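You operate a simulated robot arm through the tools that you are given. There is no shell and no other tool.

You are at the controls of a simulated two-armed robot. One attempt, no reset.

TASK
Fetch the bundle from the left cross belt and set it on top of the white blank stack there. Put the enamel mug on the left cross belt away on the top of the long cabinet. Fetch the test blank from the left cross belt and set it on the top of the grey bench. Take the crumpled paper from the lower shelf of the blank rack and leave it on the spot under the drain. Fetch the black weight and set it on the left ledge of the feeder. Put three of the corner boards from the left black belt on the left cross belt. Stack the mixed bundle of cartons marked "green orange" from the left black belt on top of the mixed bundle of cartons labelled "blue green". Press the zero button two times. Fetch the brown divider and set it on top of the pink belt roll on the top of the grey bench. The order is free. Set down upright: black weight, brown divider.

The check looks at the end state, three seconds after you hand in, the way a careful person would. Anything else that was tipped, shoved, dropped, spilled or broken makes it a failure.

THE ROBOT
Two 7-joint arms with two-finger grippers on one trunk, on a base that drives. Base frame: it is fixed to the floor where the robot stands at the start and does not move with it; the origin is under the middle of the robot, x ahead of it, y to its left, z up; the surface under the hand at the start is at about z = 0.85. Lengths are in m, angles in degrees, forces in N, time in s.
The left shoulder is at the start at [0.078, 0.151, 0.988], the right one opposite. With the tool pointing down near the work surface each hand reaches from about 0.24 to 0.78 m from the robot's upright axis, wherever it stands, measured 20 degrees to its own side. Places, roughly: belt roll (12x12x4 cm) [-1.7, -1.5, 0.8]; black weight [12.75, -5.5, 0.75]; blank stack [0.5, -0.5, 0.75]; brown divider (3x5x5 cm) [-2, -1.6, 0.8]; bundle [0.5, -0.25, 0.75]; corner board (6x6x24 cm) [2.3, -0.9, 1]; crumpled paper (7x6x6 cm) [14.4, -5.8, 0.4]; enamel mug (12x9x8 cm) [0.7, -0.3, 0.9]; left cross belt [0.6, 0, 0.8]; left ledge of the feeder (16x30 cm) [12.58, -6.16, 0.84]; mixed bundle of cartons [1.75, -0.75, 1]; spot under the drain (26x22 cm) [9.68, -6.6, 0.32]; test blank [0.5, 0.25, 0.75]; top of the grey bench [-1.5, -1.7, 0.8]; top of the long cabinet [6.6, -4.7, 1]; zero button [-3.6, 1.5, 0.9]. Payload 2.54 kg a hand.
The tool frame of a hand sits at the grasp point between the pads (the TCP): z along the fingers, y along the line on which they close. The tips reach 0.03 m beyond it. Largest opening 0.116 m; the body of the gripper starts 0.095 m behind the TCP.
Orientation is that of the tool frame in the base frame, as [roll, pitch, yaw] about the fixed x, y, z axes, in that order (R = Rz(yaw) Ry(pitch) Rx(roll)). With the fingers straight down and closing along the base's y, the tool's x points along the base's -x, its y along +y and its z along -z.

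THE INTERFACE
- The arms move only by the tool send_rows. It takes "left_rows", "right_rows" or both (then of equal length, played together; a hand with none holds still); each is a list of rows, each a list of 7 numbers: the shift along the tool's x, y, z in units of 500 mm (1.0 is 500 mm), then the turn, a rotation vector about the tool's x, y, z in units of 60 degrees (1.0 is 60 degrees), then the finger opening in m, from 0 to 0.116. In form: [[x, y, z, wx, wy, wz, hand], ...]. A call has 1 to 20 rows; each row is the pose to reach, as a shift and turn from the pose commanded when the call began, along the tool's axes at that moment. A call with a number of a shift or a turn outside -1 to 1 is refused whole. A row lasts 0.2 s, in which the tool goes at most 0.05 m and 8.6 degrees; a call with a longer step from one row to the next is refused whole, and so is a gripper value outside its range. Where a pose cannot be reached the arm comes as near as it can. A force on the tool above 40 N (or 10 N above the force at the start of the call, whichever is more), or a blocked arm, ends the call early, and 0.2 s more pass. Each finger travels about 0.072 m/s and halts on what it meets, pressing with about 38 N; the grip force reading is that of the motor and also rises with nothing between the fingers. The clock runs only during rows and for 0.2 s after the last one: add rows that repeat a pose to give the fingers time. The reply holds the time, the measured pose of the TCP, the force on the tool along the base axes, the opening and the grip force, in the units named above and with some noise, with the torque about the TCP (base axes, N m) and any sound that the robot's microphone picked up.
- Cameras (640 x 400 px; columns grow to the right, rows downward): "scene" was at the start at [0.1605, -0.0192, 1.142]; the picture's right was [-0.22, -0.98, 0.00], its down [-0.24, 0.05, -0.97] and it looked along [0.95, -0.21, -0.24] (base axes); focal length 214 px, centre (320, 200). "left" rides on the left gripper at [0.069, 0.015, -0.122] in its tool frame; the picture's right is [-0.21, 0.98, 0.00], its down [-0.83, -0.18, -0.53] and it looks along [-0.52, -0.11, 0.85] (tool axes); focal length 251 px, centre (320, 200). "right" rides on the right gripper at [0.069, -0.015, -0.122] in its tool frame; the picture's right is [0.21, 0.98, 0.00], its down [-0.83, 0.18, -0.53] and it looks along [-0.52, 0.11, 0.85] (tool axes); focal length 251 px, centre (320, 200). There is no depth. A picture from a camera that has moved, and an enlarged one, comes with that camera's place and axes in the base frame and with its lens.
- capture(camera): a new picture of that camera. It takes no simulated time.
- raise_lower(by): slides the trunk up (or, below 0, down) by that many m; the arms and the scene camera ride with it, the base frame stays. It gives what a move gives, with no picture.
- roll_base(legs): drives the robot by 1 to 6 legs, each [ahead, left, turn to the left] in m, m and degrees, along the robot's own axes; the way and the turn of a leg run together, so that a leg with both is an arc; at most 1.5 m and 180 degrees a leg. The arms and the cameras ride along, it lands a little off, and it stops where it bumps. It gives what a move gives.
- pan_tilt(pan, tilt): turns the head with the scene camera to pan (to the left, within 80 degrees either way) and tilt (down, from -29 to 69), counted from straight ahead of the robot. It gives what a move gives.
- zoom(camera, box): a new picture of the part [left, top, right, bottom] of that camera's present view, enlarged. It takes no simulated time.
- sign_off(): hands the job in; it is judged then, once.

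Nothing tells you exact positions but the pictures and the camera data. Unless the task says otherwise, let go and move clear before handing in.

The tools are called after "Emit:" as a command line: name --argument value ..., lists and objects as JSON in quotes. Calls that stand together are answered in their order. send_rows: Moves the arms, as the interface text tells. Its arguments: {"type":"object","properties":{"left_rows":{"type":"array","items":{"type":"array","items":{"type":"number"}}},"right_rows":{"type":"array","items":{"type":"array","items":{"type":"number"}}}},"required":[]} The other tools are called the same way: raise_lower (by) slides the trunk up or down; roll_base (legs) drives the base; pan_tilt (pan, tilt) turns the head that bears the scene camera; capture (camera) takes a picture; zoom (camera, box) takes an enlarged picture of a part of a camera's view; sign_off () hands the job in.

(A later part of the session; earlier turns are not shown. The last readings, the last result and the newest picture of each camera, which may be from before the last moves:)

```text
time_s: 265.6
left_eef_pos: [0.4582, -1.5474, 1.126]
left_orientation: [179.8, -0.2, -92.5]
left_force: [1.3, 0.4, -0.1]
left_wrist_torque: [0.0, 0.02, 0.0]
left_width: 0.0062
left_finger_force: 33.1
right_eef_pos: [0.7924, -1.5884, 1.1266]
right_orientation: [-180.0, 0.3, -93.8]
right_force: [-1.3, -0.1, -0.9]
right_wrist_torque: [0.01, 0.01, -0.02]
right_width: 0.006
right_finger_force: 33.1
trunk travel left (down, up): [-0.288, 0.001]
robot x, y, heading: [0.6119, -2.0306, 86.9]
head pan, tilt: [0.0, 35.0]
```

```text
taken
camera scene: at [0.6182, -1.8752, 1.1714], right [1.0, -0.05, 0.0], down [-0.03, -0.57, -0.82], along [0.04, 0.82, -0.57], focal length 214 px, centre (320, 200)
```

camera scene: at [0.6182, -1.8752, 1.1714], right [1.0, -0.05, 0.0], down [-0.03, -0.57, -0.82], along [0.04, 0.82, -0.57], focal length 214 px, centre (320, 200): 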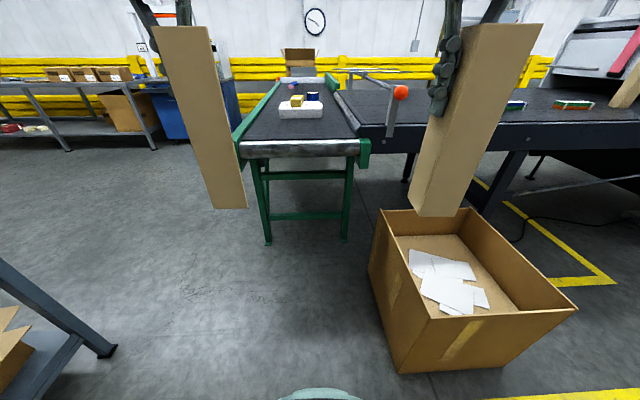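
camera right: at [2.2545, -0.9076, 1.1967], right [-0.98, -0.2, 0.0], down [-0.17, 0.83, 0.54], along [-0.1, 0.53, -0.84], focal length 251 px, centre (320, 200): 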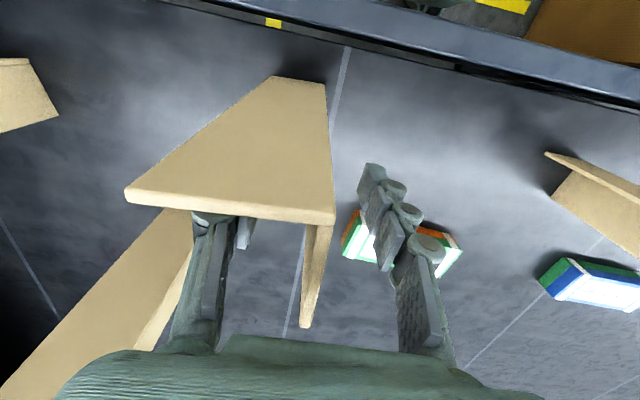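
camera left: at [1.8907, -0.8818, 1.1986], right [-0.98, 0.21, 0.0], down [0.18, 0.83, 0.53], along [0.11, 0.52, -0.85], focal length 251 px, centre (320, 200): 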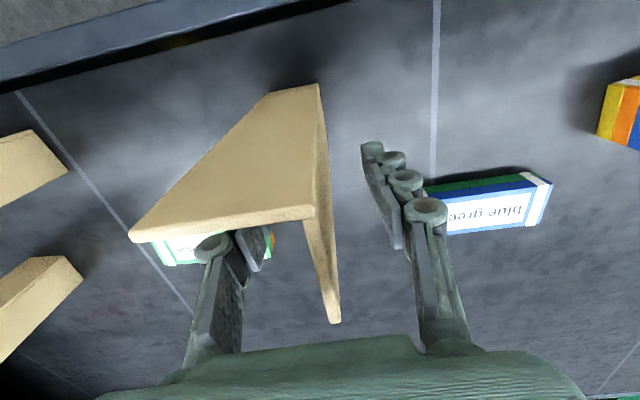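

The belt's right end surface spans about x 0.34–0.82 and y ≥ -0.98. I'll straighten to heading 90°, centre on it, and move in to y ≈ -1.30.

Emit:
roll_base --legs '[[0, 0, 3.1], [0.3, 0.09, 0]]'

Emit:
capture --camera "scene"

```text
time_s: 268.2
left_eef_pos: [0.3447, -1.2604, 1.1264]
left_orientation: [179.9, -0.1, -89.6]
left_force: [-1.4, 1.1, -1.0]
left_wrist_torque: [-0.01, 0.03, -0.04]
left_width: 0.0059
left_finger_force: 33.0
right_eef_pos: [0.6815, -1.2842, 1.1266]
right_orientation: [179.9, 0.4, -90.8]
right_force: [-1.4, 0.1, -0.6]
right_wrist_torque: [-0.02, 0.01, 0.01]
right_width: 0.0058
right_finger_force: 32.9
trunk travel left (down, up): [-0.288, 0.001]
robot x, y, heading: [0.5183, -1.7364, 89.9]
head pan, tilt: [0.0, 35.0]
```

```text
taken
camera scene: at [0.5208, -1.5789, 1.1713], right [1.0, 0.0, 0.0], down [0.0, -0.57, -0.82], along [0.0, 0.82, -0.57], focal length 214 px, centre (320, 200)
```

scene: 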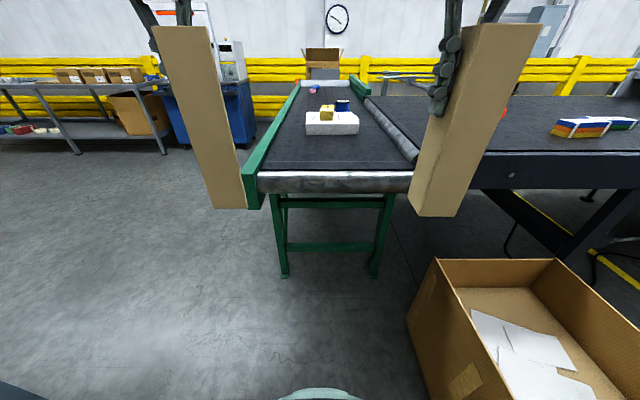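

Emit:
send_rows --left_rows '[[0, -0.05, 0, 0, 0, 0, 0.0], [0, -0.1, 0, 0, 0, 0, 0.0], [0, -0.14, 0, 0, 0, 0, 0.0]]' --right_rows '[[0, -0.01, 0, 0, 0, 0, 0.0], [0, -0.02, 0, 0, 0, 0, 0.0], [0, -0.02, 0, 0, 0, 0, 0.0]]'

Emit:
roll_base --legs '[[0.43, 0, 0]]'

Emit:
capture --camera "scene"

Emit:
capture --camera "left"

Emit:
capture --camera "right"

```text
time_s: 269.0
left_eef_pos: [0.4155, -1.2597, 1.1262]
left_orientation: [179.9, -0.1, -89.6]
left_force: [0.9, 1.0, -0.7]
left_wrist_torque: [0.01, 0.05, -0.01]
left_width: 0.0062
left_finger_force: 32.7
right_eef_pos: [0.6907, -1.2845, 1.1267]
right_orientation: [-180.0, 0.2, -90.8]
right_force: [-0.3, 0.8, -0.2]
right_wrist_torque: [0.02, 0.01, -0.02]
right_width: 0.0062
right_finger_force: 33.2
trunk travel left (down, up): [-0.288, 0.001]
robot x, y, heading: [0.519, -1.7355, 90.1]
head pan, tilt: [0.0, 35.0]
```

```text
time_s: 271.6
left_eef_pos: [0.4074, -0.828, 1.126]
left_orientation: [179.9, -0.2, -88.9]
left_force: [0.3, -0.4, -0.2]
left_wrist_torque: [0.01, 0.01, 0.0]
left_width: 0.0061
left_finger_force: 33.1
right_eef_pos: [0.6841, -0.8509, 1.1268]
right_orientation: [-179.9, 0.3, -90.3]
right_force: [-0.1, 0.4, -1.8]
right_wrist_torque: [0.02, -0.01, -0.01]
right_width: 0.006
right_finger_force: 33.0
trunk travel left (down, up): [-0.288, 0.001]
robot x, y, heading: [0.5161, -1.3034, 90.5]
head pan, tilt: [0.0, 35.0]
```

```text
taken
camera scene: at [0.5179, -1.1482, 1.1714], right [1.0, 0.01, 0.0], down [0.0, -0.57, -0.82], along [-0.01, 0.82, -0.57], focal length 214 px, centre (320, 200)
```

scene: 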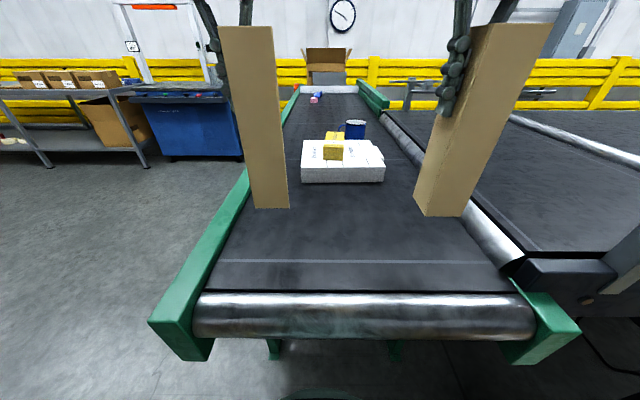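

```text
taken
camera left: at [0.3932, -0.8983, 1.2488], right [-0.98, 0.2, 0.0], down [0.17, 0.83, 0.53], along [0.1, 0.52, -0.85], focal length 251 px, centre (320, 200)
```

left: 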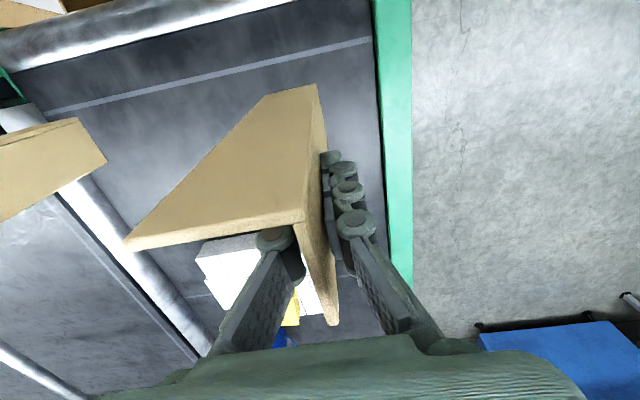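

```text
taken
camera right: at [0.6981, -0.9217, 1.2483], right [-0.98, -0.21, 0.0], down [-0.18, 0.82, 0.54], along [-0.11, 0.53, -0.84], focal length 251 px, centre (320, 200)
```

right: 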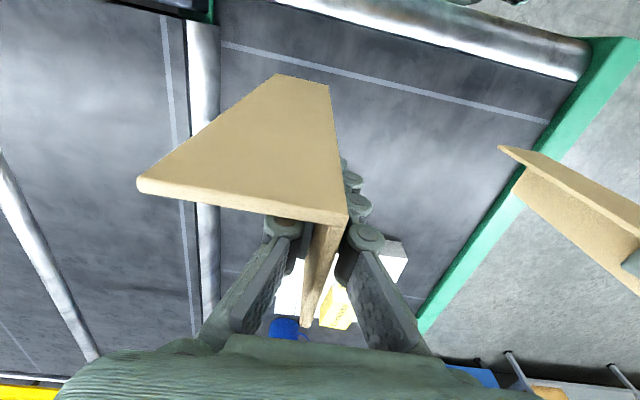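

Both boards hang over the belt's end, clear of the rails. Lowering both toward the belt.

Emit:
send_rows --left_rows '[[0, 0, 0.05, 0, 0, 0, 0.0], [0, 0, 0.1, 0, 0, 0, 0.0], [0, 0, 0.14, 0, 0, 0, 0.0], [0, 0, 0.158, 0, 0, 0, 0.0], [0, 0, 0.163, 0, 0, 0, 0.0]]' --right_rows '[[0, 0, 0.05, 0, 0, 0, 0.0], [0, 0, 0.1, 0, 0, 0, 0.0], [0, 0, 0.14, 0, 0, 0, 0.0], [0, 0, 0.158, 0, 0, 0, 0.0], [0, 0, 0.163, 0, 0, 0, 0.0]]'

Emit:
send_rows --left_rows '[[0, 0, 0.003, 0, 0, 0, 0.0], [0, 0, 0.006, 0, 0, 0, 0.0], [0, 0, 0.009, 0, 0, 0, 0.0], [0, 0, 0.012, 0, 0, 0, 0.0], [0, 0, 0.012, 0, 0, 0, 0.0]]' --right_rows '[[0, 0, 0.003, 0, 0, 0, 0.0], [0, 0, 0.006, 0, 0, 0, 0.0], [0, 0, 0.009, 0, 0, 0, 0.0], [0, 0, 0.012, 0, 0, 0, 0.0], [0, 0, 0.012, 0, 0, 0, 0.0]]'

Emit:
capture --camera "scene"

```text
time_s: 272.8
left_eef_pos: [0.4062, -0.8296, 1.0452]
left_orientation: [179.9, -0.1, -88.8]
left_force: [0.1, -0.2, -1.2]
left_wrist_torque: [0.01, -0.02, 0.03]
left_width: 0.006
left_finger_force: 32.8
right_eef_pos: [0.6838, -0.8512, 1.0443]
right_orientation: [179.9, 0.2, -90.3]
right_force: [0.2, 0.0, -0.2]
right_wrist_torque: [0.0, 0.0, 0.0]
right_width: 0.0059
right_finger_force: 32.6
trunk travel left (down, up): [-0.288, 0.001]
robot x, y, heading: [0.5159, -1.3037, 90.6]
head pan, tilt: [0.0, 35.0]
```

```text
time_s: 274.0
left_eef_pos: [0.408, -0.8307, 1.0383]
left_orientation: [179.9, -0.2, -89.0]
left_force: [0.7, -0.4, 0.3]
left_wrist_torque: [-0.01, -0.01, 0.03]
left_width: 0.0059
left_finger_force: 33.4
right_eef_pos: [0.685, -0.8518, 1.0394]
right_orientation: [-180.0, 0.4, -90.2]
right_force: [0.3, 0.1, 0.0]
right_wrist_torque: [0.0, 0.01, -0.01]
right_width: 0.0063
right_finger_force: 32.5
trunk travel left (down, up): [-0.288, 0.001]
robot x, y, heading: [0.5201, -1.3062, 90.4]
head pan, tilt: [0.0, 35.0]
```

```text
taken
camera scene: at [0.5179, -1.1486, 1.1714], right [1.0, 0.01, 0.0], down [0.0, -0.57, -0.82], along [-0.01, 0.82, -0.57], focal length 214 px, centre (320, 200)
```

scene: 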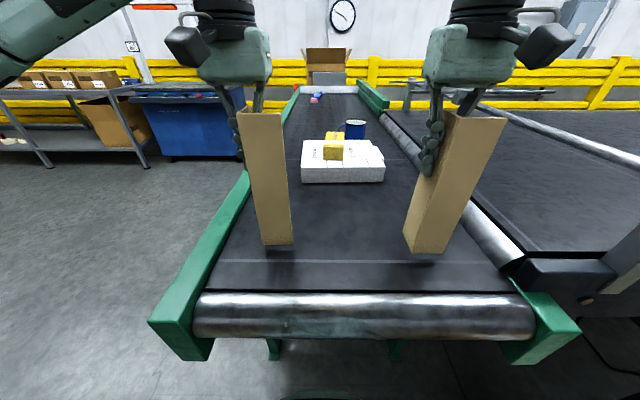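

Emit:
send_rows --left_rows '[[0, 0, 0.004, 0, 0, 0, 0.0], [0, 0, 0.008, 0, 0, 0, 0.0], [0, 0, 0.012, 0, 0, 0, 0.0], [0, 0, 0.012, 0, 0, 0, 0.0]]' --right_rows '[[0, 0, 0.004, 0, 0, 0, 0.0], [0, 0, 0.008, 0, 0, 0, 0.0], [0, 0, 0.012, 0, 0, 0, 0.0], [0, 0, 0.012, 0, 0, 0, 0.0]]'

```text
time_s: 275.0
left_eef_pos: [0.4079, -0.8309, 1.0327]
left_orientation: [179.9, -0.1, -88.9]
left_force: [-0.2, 0.8, -1.6]
left_wrist_torque: [0.01, 0.03, -0.01]
left_width: 0.006
left_finger_force: 32.8
right_eef_pos: [0.6844, -0.8521, 1.0329]
right_orientation: [-180.0, 0.3, -90.4]
right_force: [-1.0, -0.6, -0.4]
right_wrist_torque: [0.01, 0.06, 0.01]
right_width: 0.0059
right_finger_force: 33.3
trunk travel left (down, up): [-0.288, 0.001]
robot x, y, heading: [0.5196, -1.3045, 90.3]
head pan, tilt: [0.0, 35.0]
```

Emit:
send_rows --left_rows '[[0, 0, 0.003, 0, 0, 0, 0.0], [0, 0, 0.006, 0, 0, 0, 0.0], [0, 0, 0.009, 0, 0, 0, 0.0], [0, 0, 0.009, 0, 0, 0, 0.0]]' --right_rows '[[0, 0, 0.003, 0, 0, 0, 0.0], [0, 0, 0.006, 0, 0, 0, 0.0], [0, 0, 0.009, 0, 0, 0, 0.0], [0, 0, 0.009, 0, 0, 0, 0.0]]'

Emit:
zoom --camera "scene" --box '[220, 190, 480, 310]'

```text
time_s: 276.0
left_eef_pos: [0.4078, -0.8295, 1.0274]
left_orientation: [179.8, -0.3, -88.9]
left_force: [-0.5, 0.4, -1.4]
left_wrist_torque: [0.02, -0.01, -0.01]
left_width: 0.006
left_finger_force: 32.7
right_eef_pos: [0.6842, -0.8507, 1.0291]
right_orientation: [180.0, 0.2, -90.2]
right_force: [0.3, -0.1, 0.0]
right_wrist_torque: [0.02, 0.0, -0.01]
right_width: 0.0059
right_finger_force: 32.5
trunk travel left (down, up): [-0.288, 0.001]
robot x, y, heading: [0.5154, -1.3044, 90.5]
head pan, tilt: [0.0, 35.0]
```

```text
2.46 times, centred on (350, 250) of scene
camera zoom: at [0.5179, -1.1486, 1.1714], right [1.0, 0.01, 0.0], down [0.0, -0.57, -0.82], along [-0.01, 0.82, -0.57], focal length 528 px, centre (246, 77)
```

zoom: 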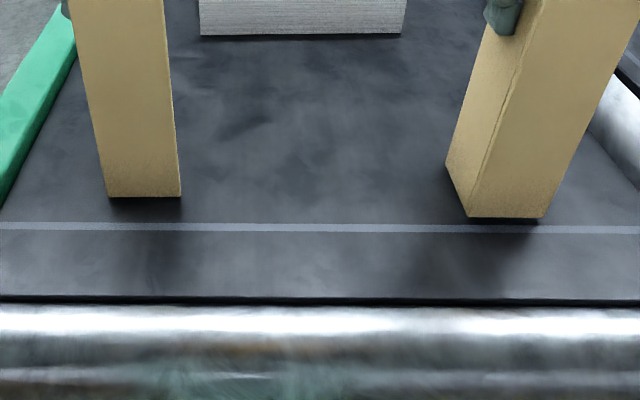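

Emit:
send_rows --left_rows '[[0, 0, 0.002, 0, 0, 0, 0.0], [0, 0, 0.004, 0, 0, 0, 0.0], [0, 0, 0.006, 0, 0, 0, 0.0], [0, 0, 0.008, 0, 0, 0, 0.0], [0, 0, 0.008, 0, 0, 0, 0.0]]' --right_rows '[[0, 0, 0.002, 0, 0, 0, 0.0], [0, 0, 0.004, 0, 0, 0, 0.0], [0, 0, 0.006, 0, 0, 0, 0.0], [0, 0, 0.008, 0, 0, 0, 0.0], [0, 0, 0.008, 0, 0, 0, 0.0]]'

```text
time_s: 277.2
left_eef_pos: [0.4066, -0.8317, 1.0257]
left_orientation: [179.8, 0.0, -88.8]
left_force: [-2.6, 1.2, 9.9]
left_wrist_torque: [0.06, 0.05, 0.0]
left_width: 0.006
left_finger_force: 32.9
right_eef_pos: [0.6834, -0.8523, 1.0259]
right_orientation: [180.0, 0.4, -90.3]
right_force: [0.6, 0.1, 0.2]
right_wrist_torque: [0.07, 0.02, -0.03]
right_width: 0.0059
right_finger_force: 32.8
trunk travel left (down, up): [-0.288, 0.001]
robot x, y, heading: [0.5171, -1.3057, 90.6]
head pan, tilt: [0.0, 35.0]
```

Emit:
send_rows --right_rows '[[0, 0, 0.002, 0, 0, 0, 0.0], [0, 0, 0.004, 0, 0, 0, 0.0], [0, 0, 0.004, 0, 0, 0, 0.0]]'

```text
time_s: 278.0
left_eef_pos: [0.4066, -0.8323, 1.0251]
left_orientation: [-179.9, 0.0, -88.7]
left_force: [-2.9, 6.4, 9.0]
left_wrist_torque: [0.67, 0.1, 0.07]
left_width: 0.006
left_finger_force: 32.6
right_eef_pos: [0.6835, -0.8525, 1.0252]
right_orientation: [-180.0, 0.6, -90.4]
right_force: [1.3, -0.2, 20.9]
right_wrist_torque: [-0.61, -0.03, 0.03]
right_width: 0.0061
right_finger_force: 32.6
trunk travel left (down, up): [-0.288, 0.001]
robot x, y, heading: [0.5153, -1.3045, 90.5]
head pan, tilt: [0.0, 35.0]
```

Both boards stand on the belt. Easing off, opening, and rising straight up until the tips clear the tops.

Emit:
send_rows --left_rows '[[0, 0, -0.001, 0, 0, 0, 0.0], [0, 0, -0.001, 0, 0, 0, 0.015], [0, 0, -0.001, 0, 0, 0, 0.03], [0, 0, -0.001, 0, 0, 0, 0.05], [0, 0, -0.001, 0, 0, 0, 0.05]]' --right_rows '[[0, 0, -0.003, 0, 0, 0, 0.0], [0, 0, -0.003, 0, 0, 0, 0.015], [0, 0, -0.003, 0, 0, 0, 0.03], [0, 0, -0.003, 0, 0, 0, 0.05], [0, 0, -0.003, 0, 0, 0, 0.05]]'

Emit:
capture --camera "left"

Emit:
capture --camera "right"

```text
time_s: 279.2
left_eef_pos: [0.4075, -0.8295, 1.0244]
left_orientation: [179.9, -0.3, -88.9]
left_force: [-0.2, 0.0, 0.2]
left_wrist_torque: [0.0, 0.0, 0.02]
left_width: 0.05
left_finger_force: 0.0
right_eef_pos: [0.6837, -0.851, 1.0251]
right_orientation: [-179.9, 0.3, -90.2]
right_force: [0.1, 0.0, -0.4]
right_wrist_torque: [0.03, 0.0, -0.03]
right_width: 0.05
right_finger_force: 0.0
trunk travel left (down, up): [-0.288, 0.001]
robot x, y, heading: [0.5175, -1.3047, 90.4]
head pan, tilt: [0.0, 35.0]
```

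```text
taken
camera left: at [0.3933, -0.8991, 1.1474], right [-0.98, 0.2, 0.0], down [0.17, 0.83, 0.53], along [0.1, 0.52, -0.85], focal length 251 px, centre (320, 200)
```

left: 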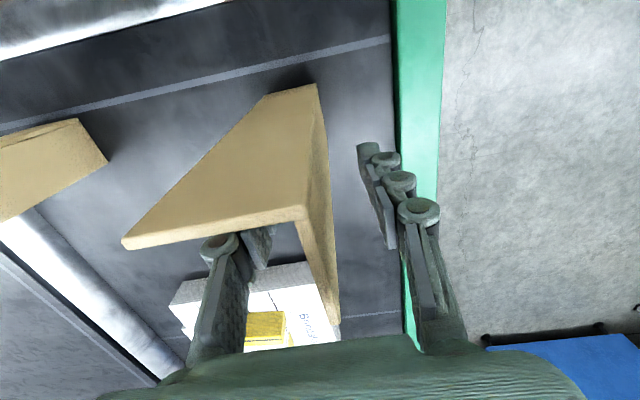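

```text
taken
camera right: at [0.6978, -0.9219, 1.1461], right [-0.98, -0.21, 0.0], down [-0.18, 0.82, 0.54], along [-0.11, 0.53, -0.84], focal length 251 px, centre (320, 200)
```

right: 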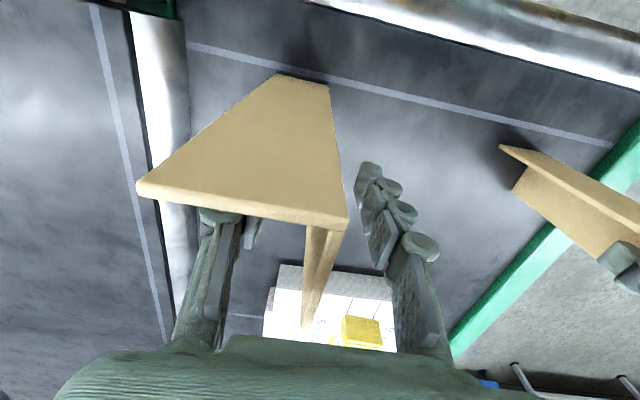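

Emit:
send_rows --left_rows '[[0, 0, -0.05, 0, 0, 0, 0.05], [0, 0, -0.12, 0, 0, 0, 0.05], [0, 0, -0.2, 0, 0, 0, 0.05], [0, 0, -0.27, 0, 0, 0, 0.05], [0, 0, -0.27, 0, 0, 0, 0.05]]' --right_rows '[[0, 0, -0.05, 0, 0, 0, 0.05], [0, 0, -0.12, 0, 0, 0, 0.05], [0, 0, -0.2, 0, 0, 0, 0.05], [0, 0, -0.27, 0, 0, 0, 0.05], [0, 0, -0.27, 0, 0, 0, 0.05]]'

Emit:
capture --camera "scene"

```text
time_s: 280.4
left_eef_pos: [0.4075, -0.8289, 1.1609]
left_orientation: [179.9, -0.2, -89.0]
left_force: [-1.0, -0.6, 0.3]
left_wrist_torque: [-0.02, -0.04, -0.01]
left_width: 0.0501
left_finger_force: 0.0
right_eef_pos: [0.6837, -0.8492, 1.1596]
right_orientation: [180.0, 0.3, -90.2]
right_force: [0.3, 0.1, 0.7]
right_wrist_torque: [0.01, -0.03, 0.0]
right_width: 0.0499
right_finger_force: 0.0
trunk travel left (down, up): [-0.288, 0.001]
robot x, y, heading: [0.5182, -1.3071, 90.6]
head pan, tilt: [0.0, 35.0]
```

```text
taken
camera scene: at [0.5177, -1.1486, 1.1714], right [1.0, 0.01, 0.0], down [0.01, -0.57, -0.82], along [-0.01, 0.82, -0.57], focal length 214 px, centre (320, 200)
```

scene: 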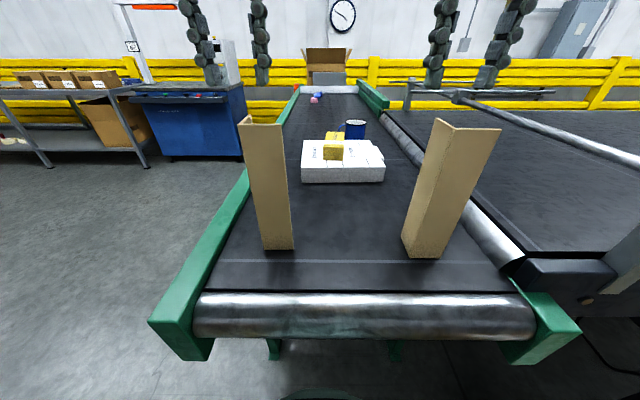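

Both boards stand free on the cross belt. Now back for a third one (B4), positioning so the right hand can take it.

Emit:
roll_base --legs '[[-0.75, 0, -0.5]]'

Emit:
roll_base --legs '[[0, -1.45, 0]]'

Emit:
capture --camera "scene"

```text
time_s: 284.4
left_eef_pos: [0.4146, -1.5675, 1.1596]
left_orientation: [180.0, -0.1, -89.6]
left_force: [-0.1, 0.0, -0.1]
left_wrist_torque: [0.0, 0.02, 0.0]
left_width: 0.05
left_finger_force: 0.1
right_eef_pos: [0.6911, -1.5925, 1.1594]
right_orientation: [-179.9, 0.3, -91.2]
right_force: [-0.7, 0.2, 0.5]
right_wrist_torque: [-0.02, 0.0, 0.01]
right_width: 0.0499
right_finger_force: 0.1
trunk travel left (down, up): [-0.288, 0.001]
robot x, y, heading: [0.5184, -2.0489, 89.5]
head pan, tilt: [0.0, 35.0]
```

```text
time_s: 298.7
left_eef_pos: [1.8841, -1.5764, 1.159]
left_orientation: [179.9, -0.1, -89.7]
left_force: [-0.3, -0.4, 0.1]
left_wrist_torque: [0.0, -0.03, 0.0]
left_width: 0.05
left_finger_force: 0.0
right_eef_pos: [2.1625, -1.6021, 1.1604]
right_orientation: [180.0, 0.3, -91.1]
right_force: [-0.2, 0.9, -0.1]
right_wrist_torque: [0.02, 0.0, -0.03]
right_width: 0.05
right_finger_force: 0.0
trunk travel left (down, up): [-0.288, 0.001]
robot x, y, heading: [1.9897, -2.0565, 89.4]
head pan, tilt: [0.0, 35.0]
```

```text
taken
camera scene: at [1.9913, -1.8973, 1.1715], right [1.0, -0.01, 0.0], down [0.0, -0.57, -0.82], along [0.01, 0.82, -0.57], focal length 214 px, centre (320, 200)
```

scene: 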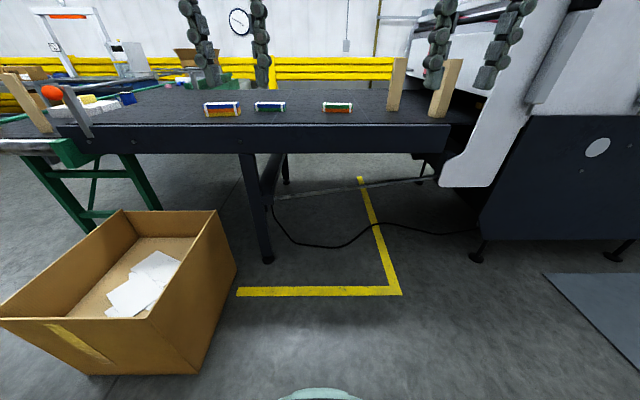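

Emit:
zoom --camera "scene" --box '[370, 0, 640, 260]'

```text
1.54 times, centred on (505, 130) of scene
camera zoom: at [1.9913, -1.8973, 1.1715], right [1.0, -0.01, 0.0], down [0.0, -0.57, -0.82], along [0.01, 0.82, -0.57], focal length 330 px, centre (35, 308)
```

zoom: 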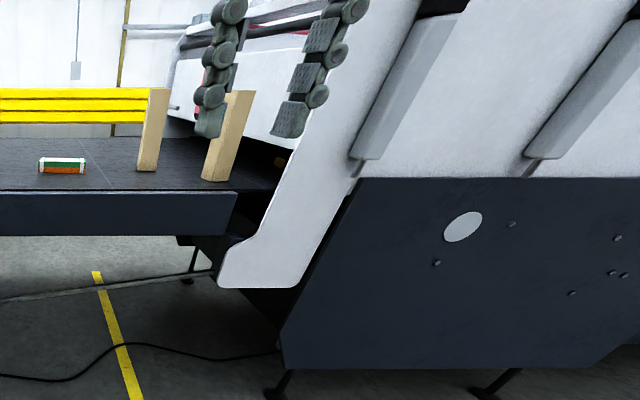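

The machine's white side panel stands at about y -1.0 for x ≥ 2.6, so I'll approach cautiously at x ≈ 2.33 and check clearance for the right elbow.

Emit:
roll_base --legs '[[0.0, -0.33, 0.6], [0.55, 0, 0]]'

Emit:
pan_tilt --pan -40 --tilt 20

Emit:
capture --camera "scene"

Emit:
capture --camera "right"

```text
time_s: 305.3
left_eef_pos: [2.2045, -1.0229, 1.1598]
left_orientation: [179.8, -0.2, -88.8]
left_force: [1.2, -0.2, 0.0]
left_wrist_torque: [-0.02, 0.0, -0.02]
left_width: 0.0499
left_finger_force: 0.1
right_eef_pos: [2.4808, -1.0445, 1.1605]
right_orientation: [-180.0, 0.3, -90.2]
right_force: [-0.3, 0.3, -0.3]
right_wrist_torque: [0.0, 0.03, 0.0]
right_width: 0.0499
right_finger_force: 0.0
trunk travel left (down, up): [-0.288, 0.001]
robot x, y, heading: [2.3192, -1.4976, 90.6]
head pan, tilt: [0.0, 35.0]
```

```text
time_s: 306.3
left_eef_pos: [2.2035, -1.0234, 1.1593]
left_orientation: [180.0, -0.1, -88.6]
left_force: [0.0, -0.4, 1.0]
left_wrist_torque: [0.01, 0.02, 0.02]
left_width: 0.0498
left_finger_force: 0.0
right_eef_pos: [2.4806, -1.0434, 1.1597]
right_orientation: [179.9, 0.4, -90.1]
right_force: [0.5, -0.4, -0.4]
right_wrist_torque: [-0.02, -0.05, 0.02]
right_width: 0.0501
right_finger_force: 0.0
trunk travel left (down, up): [-0.288, 0.001]
robot x, y, heading: [2.3161, -1.5022, 90.6]
head pan, tilt: [-40.0, 20.0]
```

```text
taken
camera scene: at [2.3764, -1.3585, 1.1953], right [0.77, -0.63, 0.0], down [-0.22, -0.26, -0.94], along [0.6, 0.73, -0.34], focal length 214 px, centre (320, 200)
```

scene: 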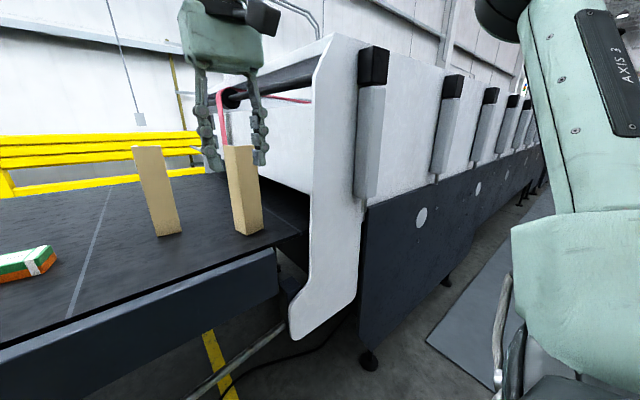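

```text
taken
camera right: at [2.4953, -1.1137, 1.2808], right [-0.98, -0.21, 0.0], down [-0.18, 0.82, 0.54], along [-0.11, 0.53, -0.84], focal length 251 px, centre (320, 200)
```

right: 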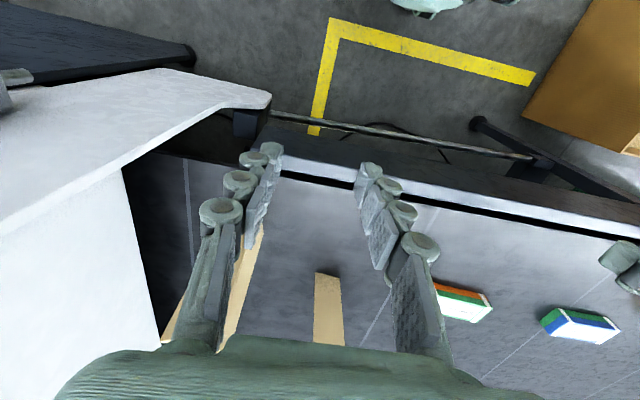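

The right elbow would come too near the machine panel from here. I'll stand farther left at x ≈ 2.2 and reach B4 outward with the right hand tilted forward about 20°.

Emit:
roll_base --legs '[[0.16, 0.118, -0.6]]'

Emit:
send_rows --right_rows '[[0.02, -0.02, -0.02, 0, 0, -0.07, 0.05], [0.04, -0.04, -0.04, 0, 0, -0.14, 0.055], [0.04, -0.06, -0.06, 0, 0, -0.22, 0.055]]'

Emit:
send_rows --right_rows '[[0, 0, -0.01, 0, -0.11, 0, 0.055], [0, 0, -0.02, 0, -0.22, 0, 0.055], [0, 0, -0.02, 0, -0.333, 0, 0.055]]'

Emit:
capture --camera "right"

Emit:
capture --camera "scene"

```text
time_s: 308.1
left_eef_pos: [2.0876, -0.8635, 1.1601]
left_orientation: [179.9, -0.2, -89.2]
left_force: [-0.4, 0.4, 0.3]
left_wrist_torque: [-0.03, -0.01, -0.01]
left_width: 0.05
left_finger_force: 0.1
right_eef_pos: [2.3652, -0.8859, 1.1606]
right_orientation: [-180.0, 0.2, -90.5]
right_force: [-0.5, 0.1, 0.4]
right_wrist_torque: [-0.02, 0.02, -0.01]
right_width: 0.0495
right_finger_force: 0.1
trunk travel left (down, up): [-0.288, 0.001]
robot x, y, heading: [2.1954, -1.3442, 90.3]
head pan, tilt: [-40.0, 20.0]
```

```text
time_s: 308.9
left_eef_pos: [2.0887, -0.8643, 1.1604]
left_orientation: [180.0, -0.1, -89.1]
left_force: [0.4, -0.5, 1.0]
left_wrist_torque: [0.06, -0.01, -0.01]
left_width: 0.0499
left_finger_force: 0.0
right_eef_pos: [2.393, -0.909, 1.1889]
right_orientation: [-179.9, 0.4, -77.3]
right_force: [0.7, 0.0, 0.2]
right_wrist_torque: [0.03, 0.01, -0.04]
right_width: 0.055
right_finger_force: 0.0
trunk travel left (down, up): [-0.288, 0.001]
robot x, y, heading: [2.1965, -1.3442, 90.4]
head pan, tilt: [-40.0, 20.0]
```

```text
time_s: 309.7
left_eef_pos: [2.0883, -0.8653, 1.1602]
left_orientation: [179.9, -0.1, -89.2]
left_force: [0.9, 0.1, 0.3]
left_wrist_torque: [-0.03, 0.01, 0.0]
left_width: 0.05
left_finger_force: 0.1
right_eef_pos: [2.3956, -0.9085, 1.2008]
right_orientation: [179.9, 20.4, -77.2]
right_force: [-0.2, -0.3, -0.9]
right_wrist_torque: [-0.02, 0.02, -0.02]
right_width: 0.055
right_finger_force: 0.1
trunk travel left (down, up): [-0.288, 0.001]
robot x, y, heading: [2.2016, -1.3414, 90.1]
head pan, tilt: [-40.0, 20.0]
```

```text
taken
camera right: at [2.4323, -1.0103, 1.2895], right [-0.91, -0.41, -0.08], down [-0.31, 0.53, 0.79], along [-0.28, 0.74, -0.61], focal length 251 px, centre (320, 200)
```

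right: 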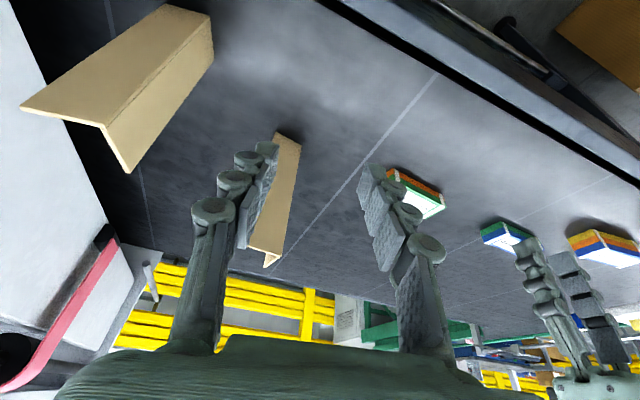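

```text
taken
camera scene: at [2.2587, -1.2012, 1.1954], right [0.77, -0.64, 0.0], down [-0.22, -0.26, -0.94], along [0.6, 0.72, -0.34], focal length 214 px, centre (320, 200)
```

scene: 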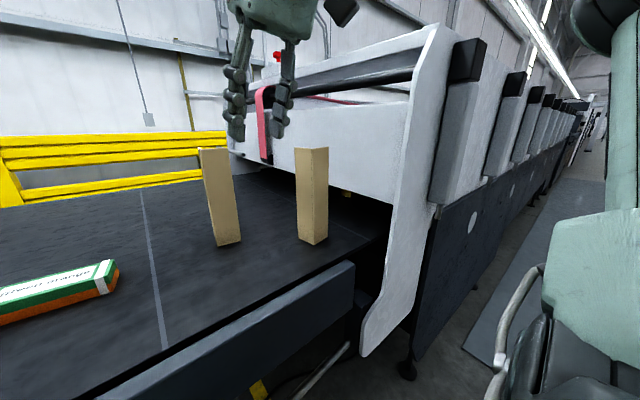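

B4's corner is at (2.551, -0.824) and its side flange's mid at (2.546, -0.797). Moving the tilted hand above it.

Emit:
send_rows --right_rows '[[-0.03, -0.07, 0.012, 0, 0, 0, 0.055], [-0.06, -0.14, 0.024, 0, 0, 0, 0.055], [-0.09, -0.21, 0.036, 0, 0, 0, 0.055], [-0.12, -0.28, 0.05, 0, 0, 0, 0.055], [-0.137, -0.342, 0.064, 0, 0, 0, 0.055], [-0.137, -0.342, 0.064, 0, 0, 0, 0.055]]'

Emit:
capture --camera "right"

Emit:
capture --camera "scene"

```text
time_s: 311.1
left_eef_pos: [2.0893, -0.8648, 1.1606]
left_orientation: [179.8, 0.0, -89.2]
left_force: [-0.5, -0.7, -0.8]
left_wrist_torque: [0.01, 0.0, 0.01]
left_width: 0.05
left_finger_force: 0.0
right_eef_pos: [2.5461, -0.7988, 1.1921]
right_orientation: [-180.0, 20.2, -77.4]
right_force: [0.0, -0.4, 0.1]
right_wrist_torque: [-0.03, 0.01, -0.02]
right_width: 0.0549
right_finger_force: 0.1
trunk travel left (down, up): [-0.288, 0.001]
robot x, y, heading: [2.1986, -1.3393, 90.4]
head pan, tilt: [-40.0, 20.0]
```

```text
taken
camera right: at [2.5831, -0.899, 1.2825], right [-0.91, -0.41, -0.08], down [-0.31, 0.53, 0.79], along [-0.28, 0.74, -0.61], focal length 251 px, centre (320, 200)
```

right: 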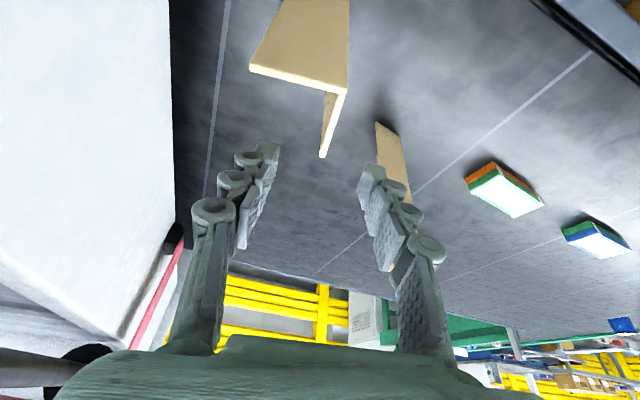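

```text
taken
camera scene: at [2.2581, -1.201, 1.1954], right [0.77, -0.64, 0.0], down [-0.22, -0.26, -0.94], along [0.6, 0.72, -0.34], focal length 214 px, centre (320, 200)
```

scene: 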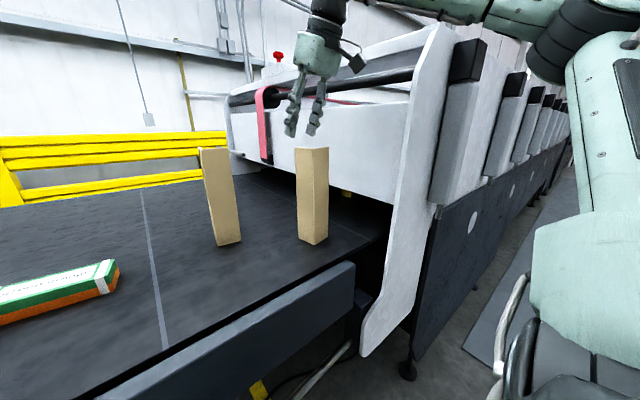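

Emit:
send_rows --right_rows '[[0.016, 0.006, 0.045, 0, 0, 0, 0.055], [0.033, 0.006, 0.089, 0, 0, 0, 0.055], [0.049, 0.006, 0.134, 0, 0, 0, 0.055], [0.0656, 0.006, 0.178, 0, 0, 0, 0.055], [0.0656, 0.006, 0.178, 0, 0, 0, 0.055]]'

Emit:
capture --camera "right"

Emit:
zoom --camera "scene" --box '[180, 60, 420, 260]'

```text
time_s: 312.3
left_eef_pos: [2.0888, -0.8652, 1.1606]
left_orientation: [179.9, -0.1, -89.2]
left_force: [0.0, 0.3, 0.3]
left_wrist_torque: [-0.02, -0.03, 0.0]
left_width: 0.0499
left_finger_force: 0.1
right_eef_pos: [2.5429, -0.7984, 1.0983]
right_orientation: [-179.9, 20.4, -77.3]
right_force: [1.6, 0.1, 0.0]
right_wrist_torque: [0.01, 0.03, 0.02]
right_width: 0.0548
right_finger_force: 0.1
trunk travel left (down, up): [-0.288, 0.001]
robot x, y, heading: [2.1953, -1.3417, 90.4]
head pan, tilt: [-40.0, 20.0]
```

```text
taken
camera right: at [2.5806, -0.8993, 1.1886], right [-0.91, -0.41, -0.08], down [-0.31, 0.53, 0.79], along [-0.28, 0.74, -0.61], focal length 251 px, centre (320, 200)
```

right: 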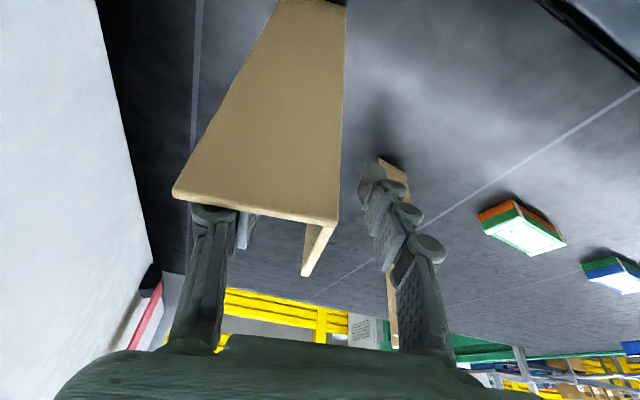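

```text
2.00 times, centred on (300, 160) of scene
camera zoom: at [2.2583, -1.2009, 1.1953], right [0.77, -0.64, 0.0], down [-0.22, -0.26, -0.94], along [0.6, 0.72, -0.34], focal length 429 px, centre (360, 280)
```

zoom: 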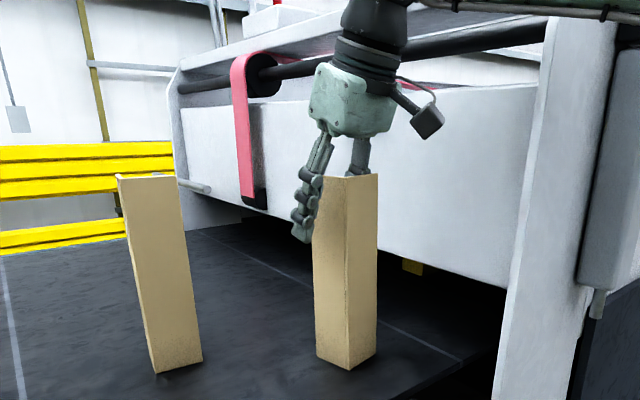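

Flange is between the fingers. Closing and lifting.

Emit:
send_rows --right_rows '[[0, 0, 0, 0, 0, 0, 0.045], [0, 0, 0, 0, 0, 0, 0.03], [0, 0, 0, 0, 0, 0, 0.015], [0, 0, 0, 0, 0, 0, 0.0], [0, 0, 0, 0, 0, 0, 0.0], [0, 0, 0, 0, 0, 0, 0.0]]'

Emit:
send_rows --right_rows '[[-0.007, 0, -0.019, 0, 0, 0, 0.0], [-0.02, 0, -0.054, 0, 0, 0, 0.0], [-0.033, 0, -0.089, 0, 0, 0, 0.0], [-0.04, 0, -0.11, 0, 0, 0, 0.0], [-0.04, 0, -0.11, 0, 0, 0, 0.0]]'

Emit:
capture --camera "scene"

```text
time_s: 313.7
left_eef_pos: [2.0881, -0.8653, 1.1602]
left_orientation: [179.9, -0.1, -89.1]
left_force: [-0.3, -0.3, -0.8]
left_wrist_torque: [-0.03, -0.02, 0.01]
left_width: 0.05
left_finger_force: 0.1
right_eef_pos: [2.5447, -0.7968, 1.0982]
right_orientation: [-179.9, 20.3, -77.3]
right_force: [-0.5, -0.6, 0.3]
right_wrist_torque: [-0.02, 0.03, 0.0]
right_width: 0.0061
right_finger_force: 32.8
trunk travel left (down, up): [-0.288, 0.001]
robot x, y, heading: [2.1967, -1.344, 90.2]
head pan, tilt: [-40.0, 20.0]
```

```text
time_s: 314.9
left_eef_pos: [2.0891, -0.8639, 1.1604]
left_orientation: [179.7, -0.2, -89.1]
left_force: [0.7, -0.5, 0.0]
left_wrist_torque: [-0.01, 0.01, 0.0]
left_width: 0.0503
left_finger_force: 0.0
right_eef_pos: [2.5436, -0.7961, 1.1596]
right_orientation: [180.0, 20.3, -77.4]
right_force: [0.6, -0.8, -1.3]
right_wrist_torque: [-0.01, 0.02, 0.01]
right_width: 0.0058
right_finger_force: 32.1
trunk travel left (down, up): [-0.288, 0.001]
robot x, y, heading: [2.1966, -1.3428, 90.1]
head pan, tilt: [-40.0, 20.0]
```

```text
taken
camera scene: at [2.2585, -1.2007, 1.1953], right [0.77, -0.64, 0.0], down [-0.22, -0.26, -0.94], along [0.6, 0.72, -0.34], focal length 214 px, centre (320, 200)
```

scene: 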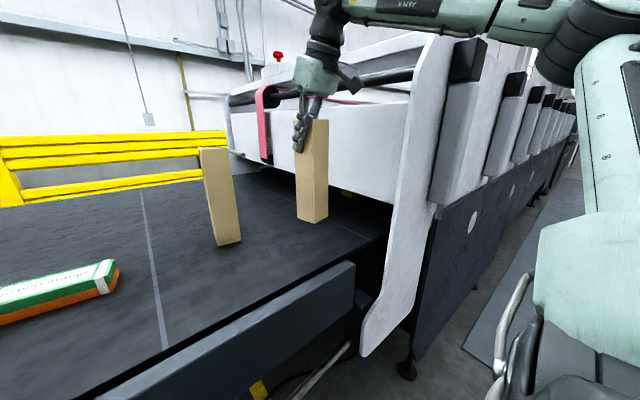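

The third board is lifted. I'll swing it left, away from the machine panel, then back off and carry it to the cross belt.

Emit:
send_rows --right_rows '[[0.006, 0.083, -0.002, 0, 0, 0, 0.0], [0.012, 0.167, -0.004, 0, 0, 0, 0.0], [0.017, 0.25, -0.006, 0, 0, 0, 0.0], [0.023, 0.334, -0.008, 0, 0, 0, 0.0], [0.028, 0.417, -0.01, 0, 0, 0, 0.0]]'

Emit:
pan_tilt --pan 0 --tilt 35

Emit:
capture --camera "scene"

```text
time_s: 316.1
left_eef_pos: [2.0877, -0.864, 1.1606]
left_orientation: [179.9, -0.1, -89.2]
left_force: [-0.1, -0.2, -0.1]
left_wrist_torque: [-0.04, -0.04, 0.01]
left_width: 0.0503
left_finger_force: 0.1
right_eef_pos: [2.341, -0.8579, 1.1563]
right_orientation: [-179.9, 20.2, -77.3]
right_force: [-0.4, 0.1, -1.1]
right_wrist_torque: [0.0, 0.02, 0.0]
right_width: 0.0061
right_finger_force: 33.1
trunk travel left (down, up): [-0.288, 0.001]
robot x, y, heading: [2.1976, -1.3429, 90.2]
head pan, tilt: [-40.0, 20.0]
```

```text
time_s: 317.2
left_eef_pos: [2.0886, -0.8651, 1.1607]
left_orientation: [180.0, -0.2, -89.2]
left_force: [-0.2, 0.0, -0.4]
left_wrist_torque: [0.01, 0.03, -0.01]
left_width: 0.05
left_finger_force: 0.0
right_eef_pos: [2.3433, -0.8553, 1.1565]
right_orientation: [-179.9, 20.3, -77.3]
right_force: [0.7, -0.6, -0.4]
right_wrist_torque: [-0.01, 0.02, 0.01]
right_width: 0.0057
right_finger_force: 32.5
trunk travel left (down, up): [-0.288, 0.001]
robot x, y, heading: [2.1981, -1.3405, 90.0]
head pan, tilt: [0.0, 35.0]
```

```text
taken
camera scene: at [2.1986, -1.1842, 1.1715], right [1.0, 0.0, 0.0], down [0.0, -0.57, -0.82], along [0.0, 0.82, -0.57], focal length 214 px, centre (320, 200)
```

scene: 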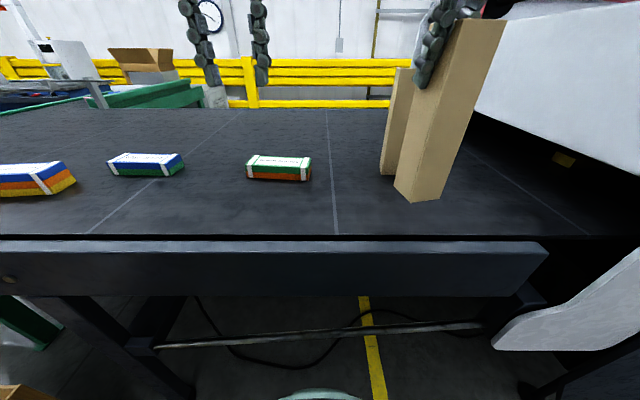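

Emit:
roll_base --legs '[[-0.72, 0, 0], [0, 1.45, 0]]'

Emit:
roll_base --legs '[[0, 0.34, 0]]'

Emit:
capture --camera "scene"

```text
time_s: 334.6
left_eef_pos: [0.663, -1.5963, 1.1609]
left_orientation: [179.9, -0.1, -89.1]
left_force: [0.5, -0.1, -0.4]
left_wrist_torque: [0.01, 0.01, -0.02]
left_width: 0.0502
left_finger_force: 0.0
right_eef_pos: [0.917, -1.5874, 1.157]
right_orientation: [-179.9, 20.3, -77.3]
right_force: [0.4, 1.6, -1.2]
right_wrist_torque: [-0.02, 0.02, 0.0]
right_width: 0.0062
right_finger_force: 32.9
trunk travel left (down, up): [-0.288, 0.001]
robot x, y, heading: [0.7722, -2.076, 90.3]
head pan, tilt: [0.0, 35.0]
```

```text
time_s: 338.5
left_eef_pos: [0.3201, -1.5971, 1.1603]
left_orientation: [179.9, -0.1, -89.2]
left_force: [0.0, 0.2, 0.3]
left_wrist_torque: [-0.05, -0.01, -0.02]
left_width: 0.0499
left_finger_force: 0.0
right_eef_pos: [0.5741, -1.5895, 1.1565]
right_orientation: [-179.9, 20.3, -77.2]
right_force: [-0.8, 0.1, -1.0]
right_wrist_torque: [0.02, 0.02, -0.01]
right_width: 0.0059
right_finger_force: 33.0
trunk travel left (down, up): [-0.288, 0.001]
robot x, y, heading: [0.43, -2.0742, 90.5]
head pan, tilt: [0.0, 35.0]
```

```text
taken
camera scene: at [0.4296, -1.9172, 1.1714], right [1.0, 0.0, 0.0], down [0.0, -0.57, -0.82], along [0.0, 0.82, -0.57], focal length 214 px, centre (320, 200)
```

scene: 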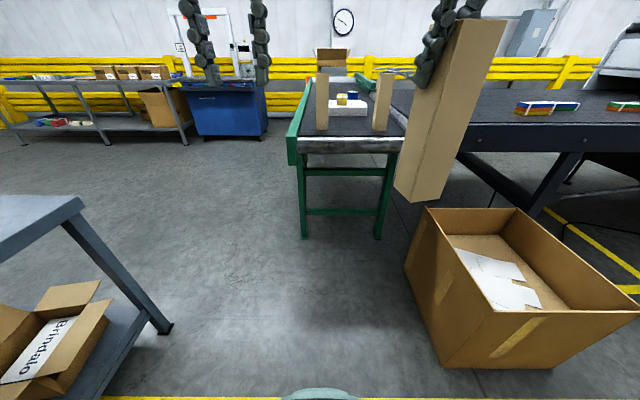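

Emit:
roll_base --legs '[[0.45, 0.02, -0.4]]'

Emit:
capture --camera "scene"

```text
time_s: 341.2
left_eef_pos: [0.3022, -1.143, 1.1592]
left_orientation: [179.9, -0.2, -89.4]
left_force: [0.1, 0.4, 0.1]
left_wrist_torque: [-0.04, 0.02, 0.01]
left_width: 0.05
left_finger_force: 0.0
right_eef_pos: [0.5555, -1.1358, 1.1545]
right_orientation: [-179.9, 20.4, -77.4]
right_force: [-1.0, 0.3, -1.8]
right_wrist_torque: [-0.01, 0.02, 0.0]
right_width: 0.0059
right_finger_force: 32.7
trunk travel left (down, up): [-0.288, 0.001]
robot x, y, heading: [0.4087, -1.6185, 90.0]
head pan, tilt: [0.0, 35.0]
```

```text
taken
camera scene: at [0.4097, -1.4627, 1.1714], right [1.0, 0.0, 0.0], down [0.0, -0.57, -0.82], along [0.0, 0.82, -0.57], focal length 214 px, centre (320, 200)
```

scene: 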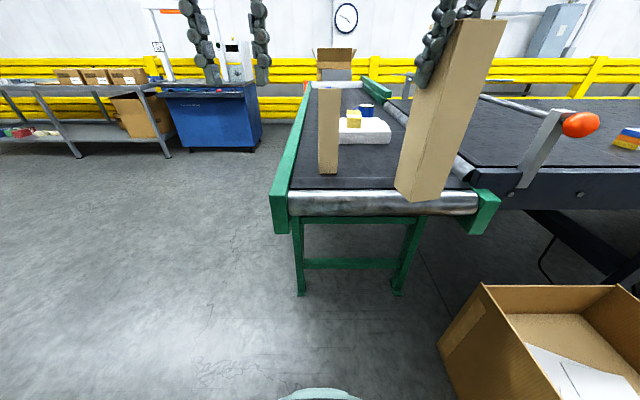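

Emit:
roll_base --legs '[[0.335, 0, 0]]'

Emit:
capture --camera "scene"

Emit:
capture --camera "right"

Emit:
capture --camera "left"

```text
time_s: 343.4
left_eef_pos: [0.2981, -0.8072, 1.1592]
left_orientation: [179.8, -0.1, -89.2]
left_force: [-1.0, 0.2, 0.1]
left_wrist_torque: [-0.06, 0.01, 0.01]
left_width: 0.0499
left_finger_force: 0.1
right_eef_pos: [0.5527, -0.7986, 1.1555]
right_orientation: [-179.9, 20.3, -77.3]
right_force: [-0.7, 0.6, -0.8]
right_wrist_torque: [-0.01, 0.02, 0.02]
right_width: 0.0059
right_finger_force: 32.0
trunk travel left (down, up): [-0.288, 0.001]
robot x, y, heading: [0.4078, -1.2867, 90.3]
head pan, tilt: [0.0, 35.0]
```

```text
taken
camera scene: at [0.4088, -1.127, 1.1714], right [1.0, 0.0, 0.0], down [0.0, -0.57, -0.82], along [0.0, 0.82, -0.57], focal length 214 px, centre (320, 200)
```

scene: 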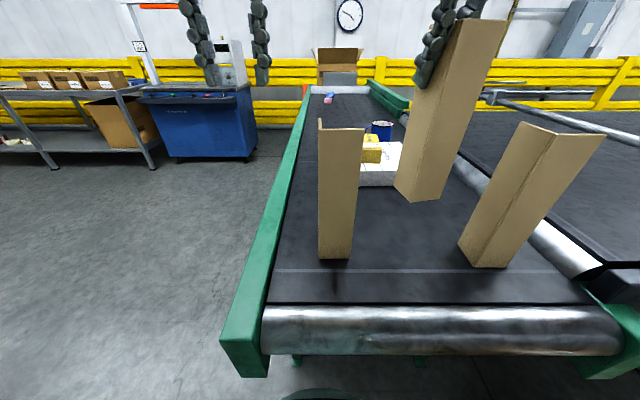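

```text
taken
camera right: at [0.5905, -0.9012, 1.246], right [-0.91, -0.41, -0.08], down [-0.31, 0.54, 0.79], along [-0.28, 0.74, -0.61], focal length 251 px, centre (320, 200)
```

right: 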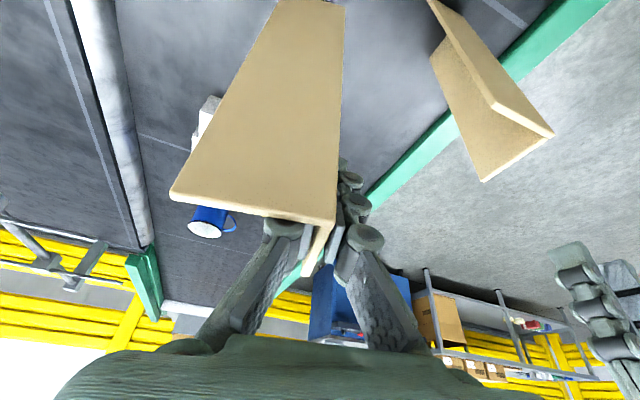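

```text
taken
camera left: at [0.285, -0.8761, 1.2826], right [-0.98, 0.2, 0.0], down [0.17, 0.83, 0.53], along [0.11, 0.52, -0.85], focal length 251 px, centre (320, 200)
```

left: 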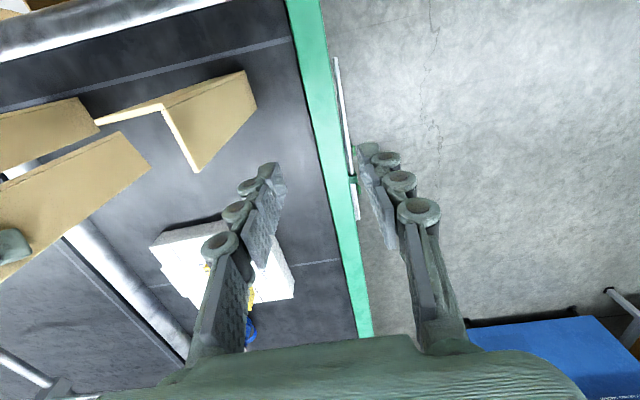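

The third board hangs midway between the other two. Lowering it.

Emit:
send_rows --right_rows '[[0.017, 0, 0.046, 0, 0, 0, 0.0], [0.034, 0, 0.093, 0, 0, 0, 0.0], [0.051, 0, 0.14, 0, 0, 0, 0.0], [0.0684, 0, 0.186, 0, 0, 0, 0.0], [0.0684, 0, 0.186, 0, 0, 0, 0.0]]'

Emit:
send_rows --right_rows '[[0.001, 0, 0.003, 0, 0, 0, 0.0], [0.002, 0, 0.006, 0, 0, 0, 0.0], [0.003, 0, 0.009, 0, 0, 0, 0.0], [0.0035, 0, 0.0105, 0, 0, 0, 0.0], [0.0035, 0, 0.0105, 0, 0, 0, 0.0]]'

```text
time_s: 344.6
left_eef_pos: [0.2989, -0.808, 1.1599]
left_orientation: [179.9, 0.0, -89.2]
left_force: [0.7, -1.1, -0.4]
left_wrist_torque: [-0.01, 0.0, -0.01]
left_width: 0.0502
left_finger_force: 0.1
right_eef_pos: [0.553, -0.8005, 1.0557]
right_orientation: [180.0, 20.3, -77.3]
right_force: [0.4, 0.7, -1.4]
right_wrist_torque: [0.02, 0.05, 0.0]
right_width: 0.0059
right_finger_force: 32.9
trunk travel left (down, up): [-0.288, 0.001]
robot x, y, heading: [0.4087, -1.2846, 90.2]
head pan, tilt: [0.0, 35.0]
```

```text
time_s: 345.9
left_eef_pos: [0.299, -0.807, 1.1603]
left_orientation: [179.9, -0.1, -89.1]
left_force: [-0.8, -0.1, 0.2]
left_wrist_torque: [0.01, 0.0, 0.0]
left_width: 0.0497
left_finger_force: 0.0
right_eef_pos: [0.5519, -0.7998, 1.0518]
right_orientation: [-179.9, 20.3, -77.3]
right_force: [0.4, 0.4, -1.3]
right_wrist_torque: [0.03, 0.04, 0.01]
right_width: 0.0057
right_finger_force: 32.5
trunk travel left (down, up): [-0.288, 0.001]
robot x, y, heading: [0.4092, -1.2836, 90.3]
head pan, tilt: [0.0, 35.0]
```

Emit:
send_rows --right_rows '[[0.0008, 0, 0.0022, 0, 0, 0, 0.0], [0.0016, 0, 0.0044, 0, 0, 0, 0.0], [0.0024, 0, 0.0066, 0, 0, 0, 0.0], [0.0024, 0, 0.0066, 0, 0, 0, 0.0]]'

```text
time_s: 346.9
left_eef_pos: [0.2984, -0.8077, 1.1611]
left_orientation: [180.0, -0.1, -89.3]
left_force: [-0.2, -0.5, 0.1]
left_wrist_torque: [0.04, 0.04, -0.04]
left_width: 0.0501
left_finger_force: 0.2
right_eef_pos: [0.5531, -0.7989, 1.0482]
right_orientation: [-179.9, 20.5, -77.3]
right_force: [0.1, 0.5, 3.1]
right_wrist_torque: [-0.11, -0.05, -0.03]
right_width: 0.0061
right_finger_force: 32.6
trunk travel left (down, up): [-0.288, 0.001]
robot x, y, heading: [0.4077, -1.2871, 90.4]
head pan, tilt: [0.0, 35.0]
```

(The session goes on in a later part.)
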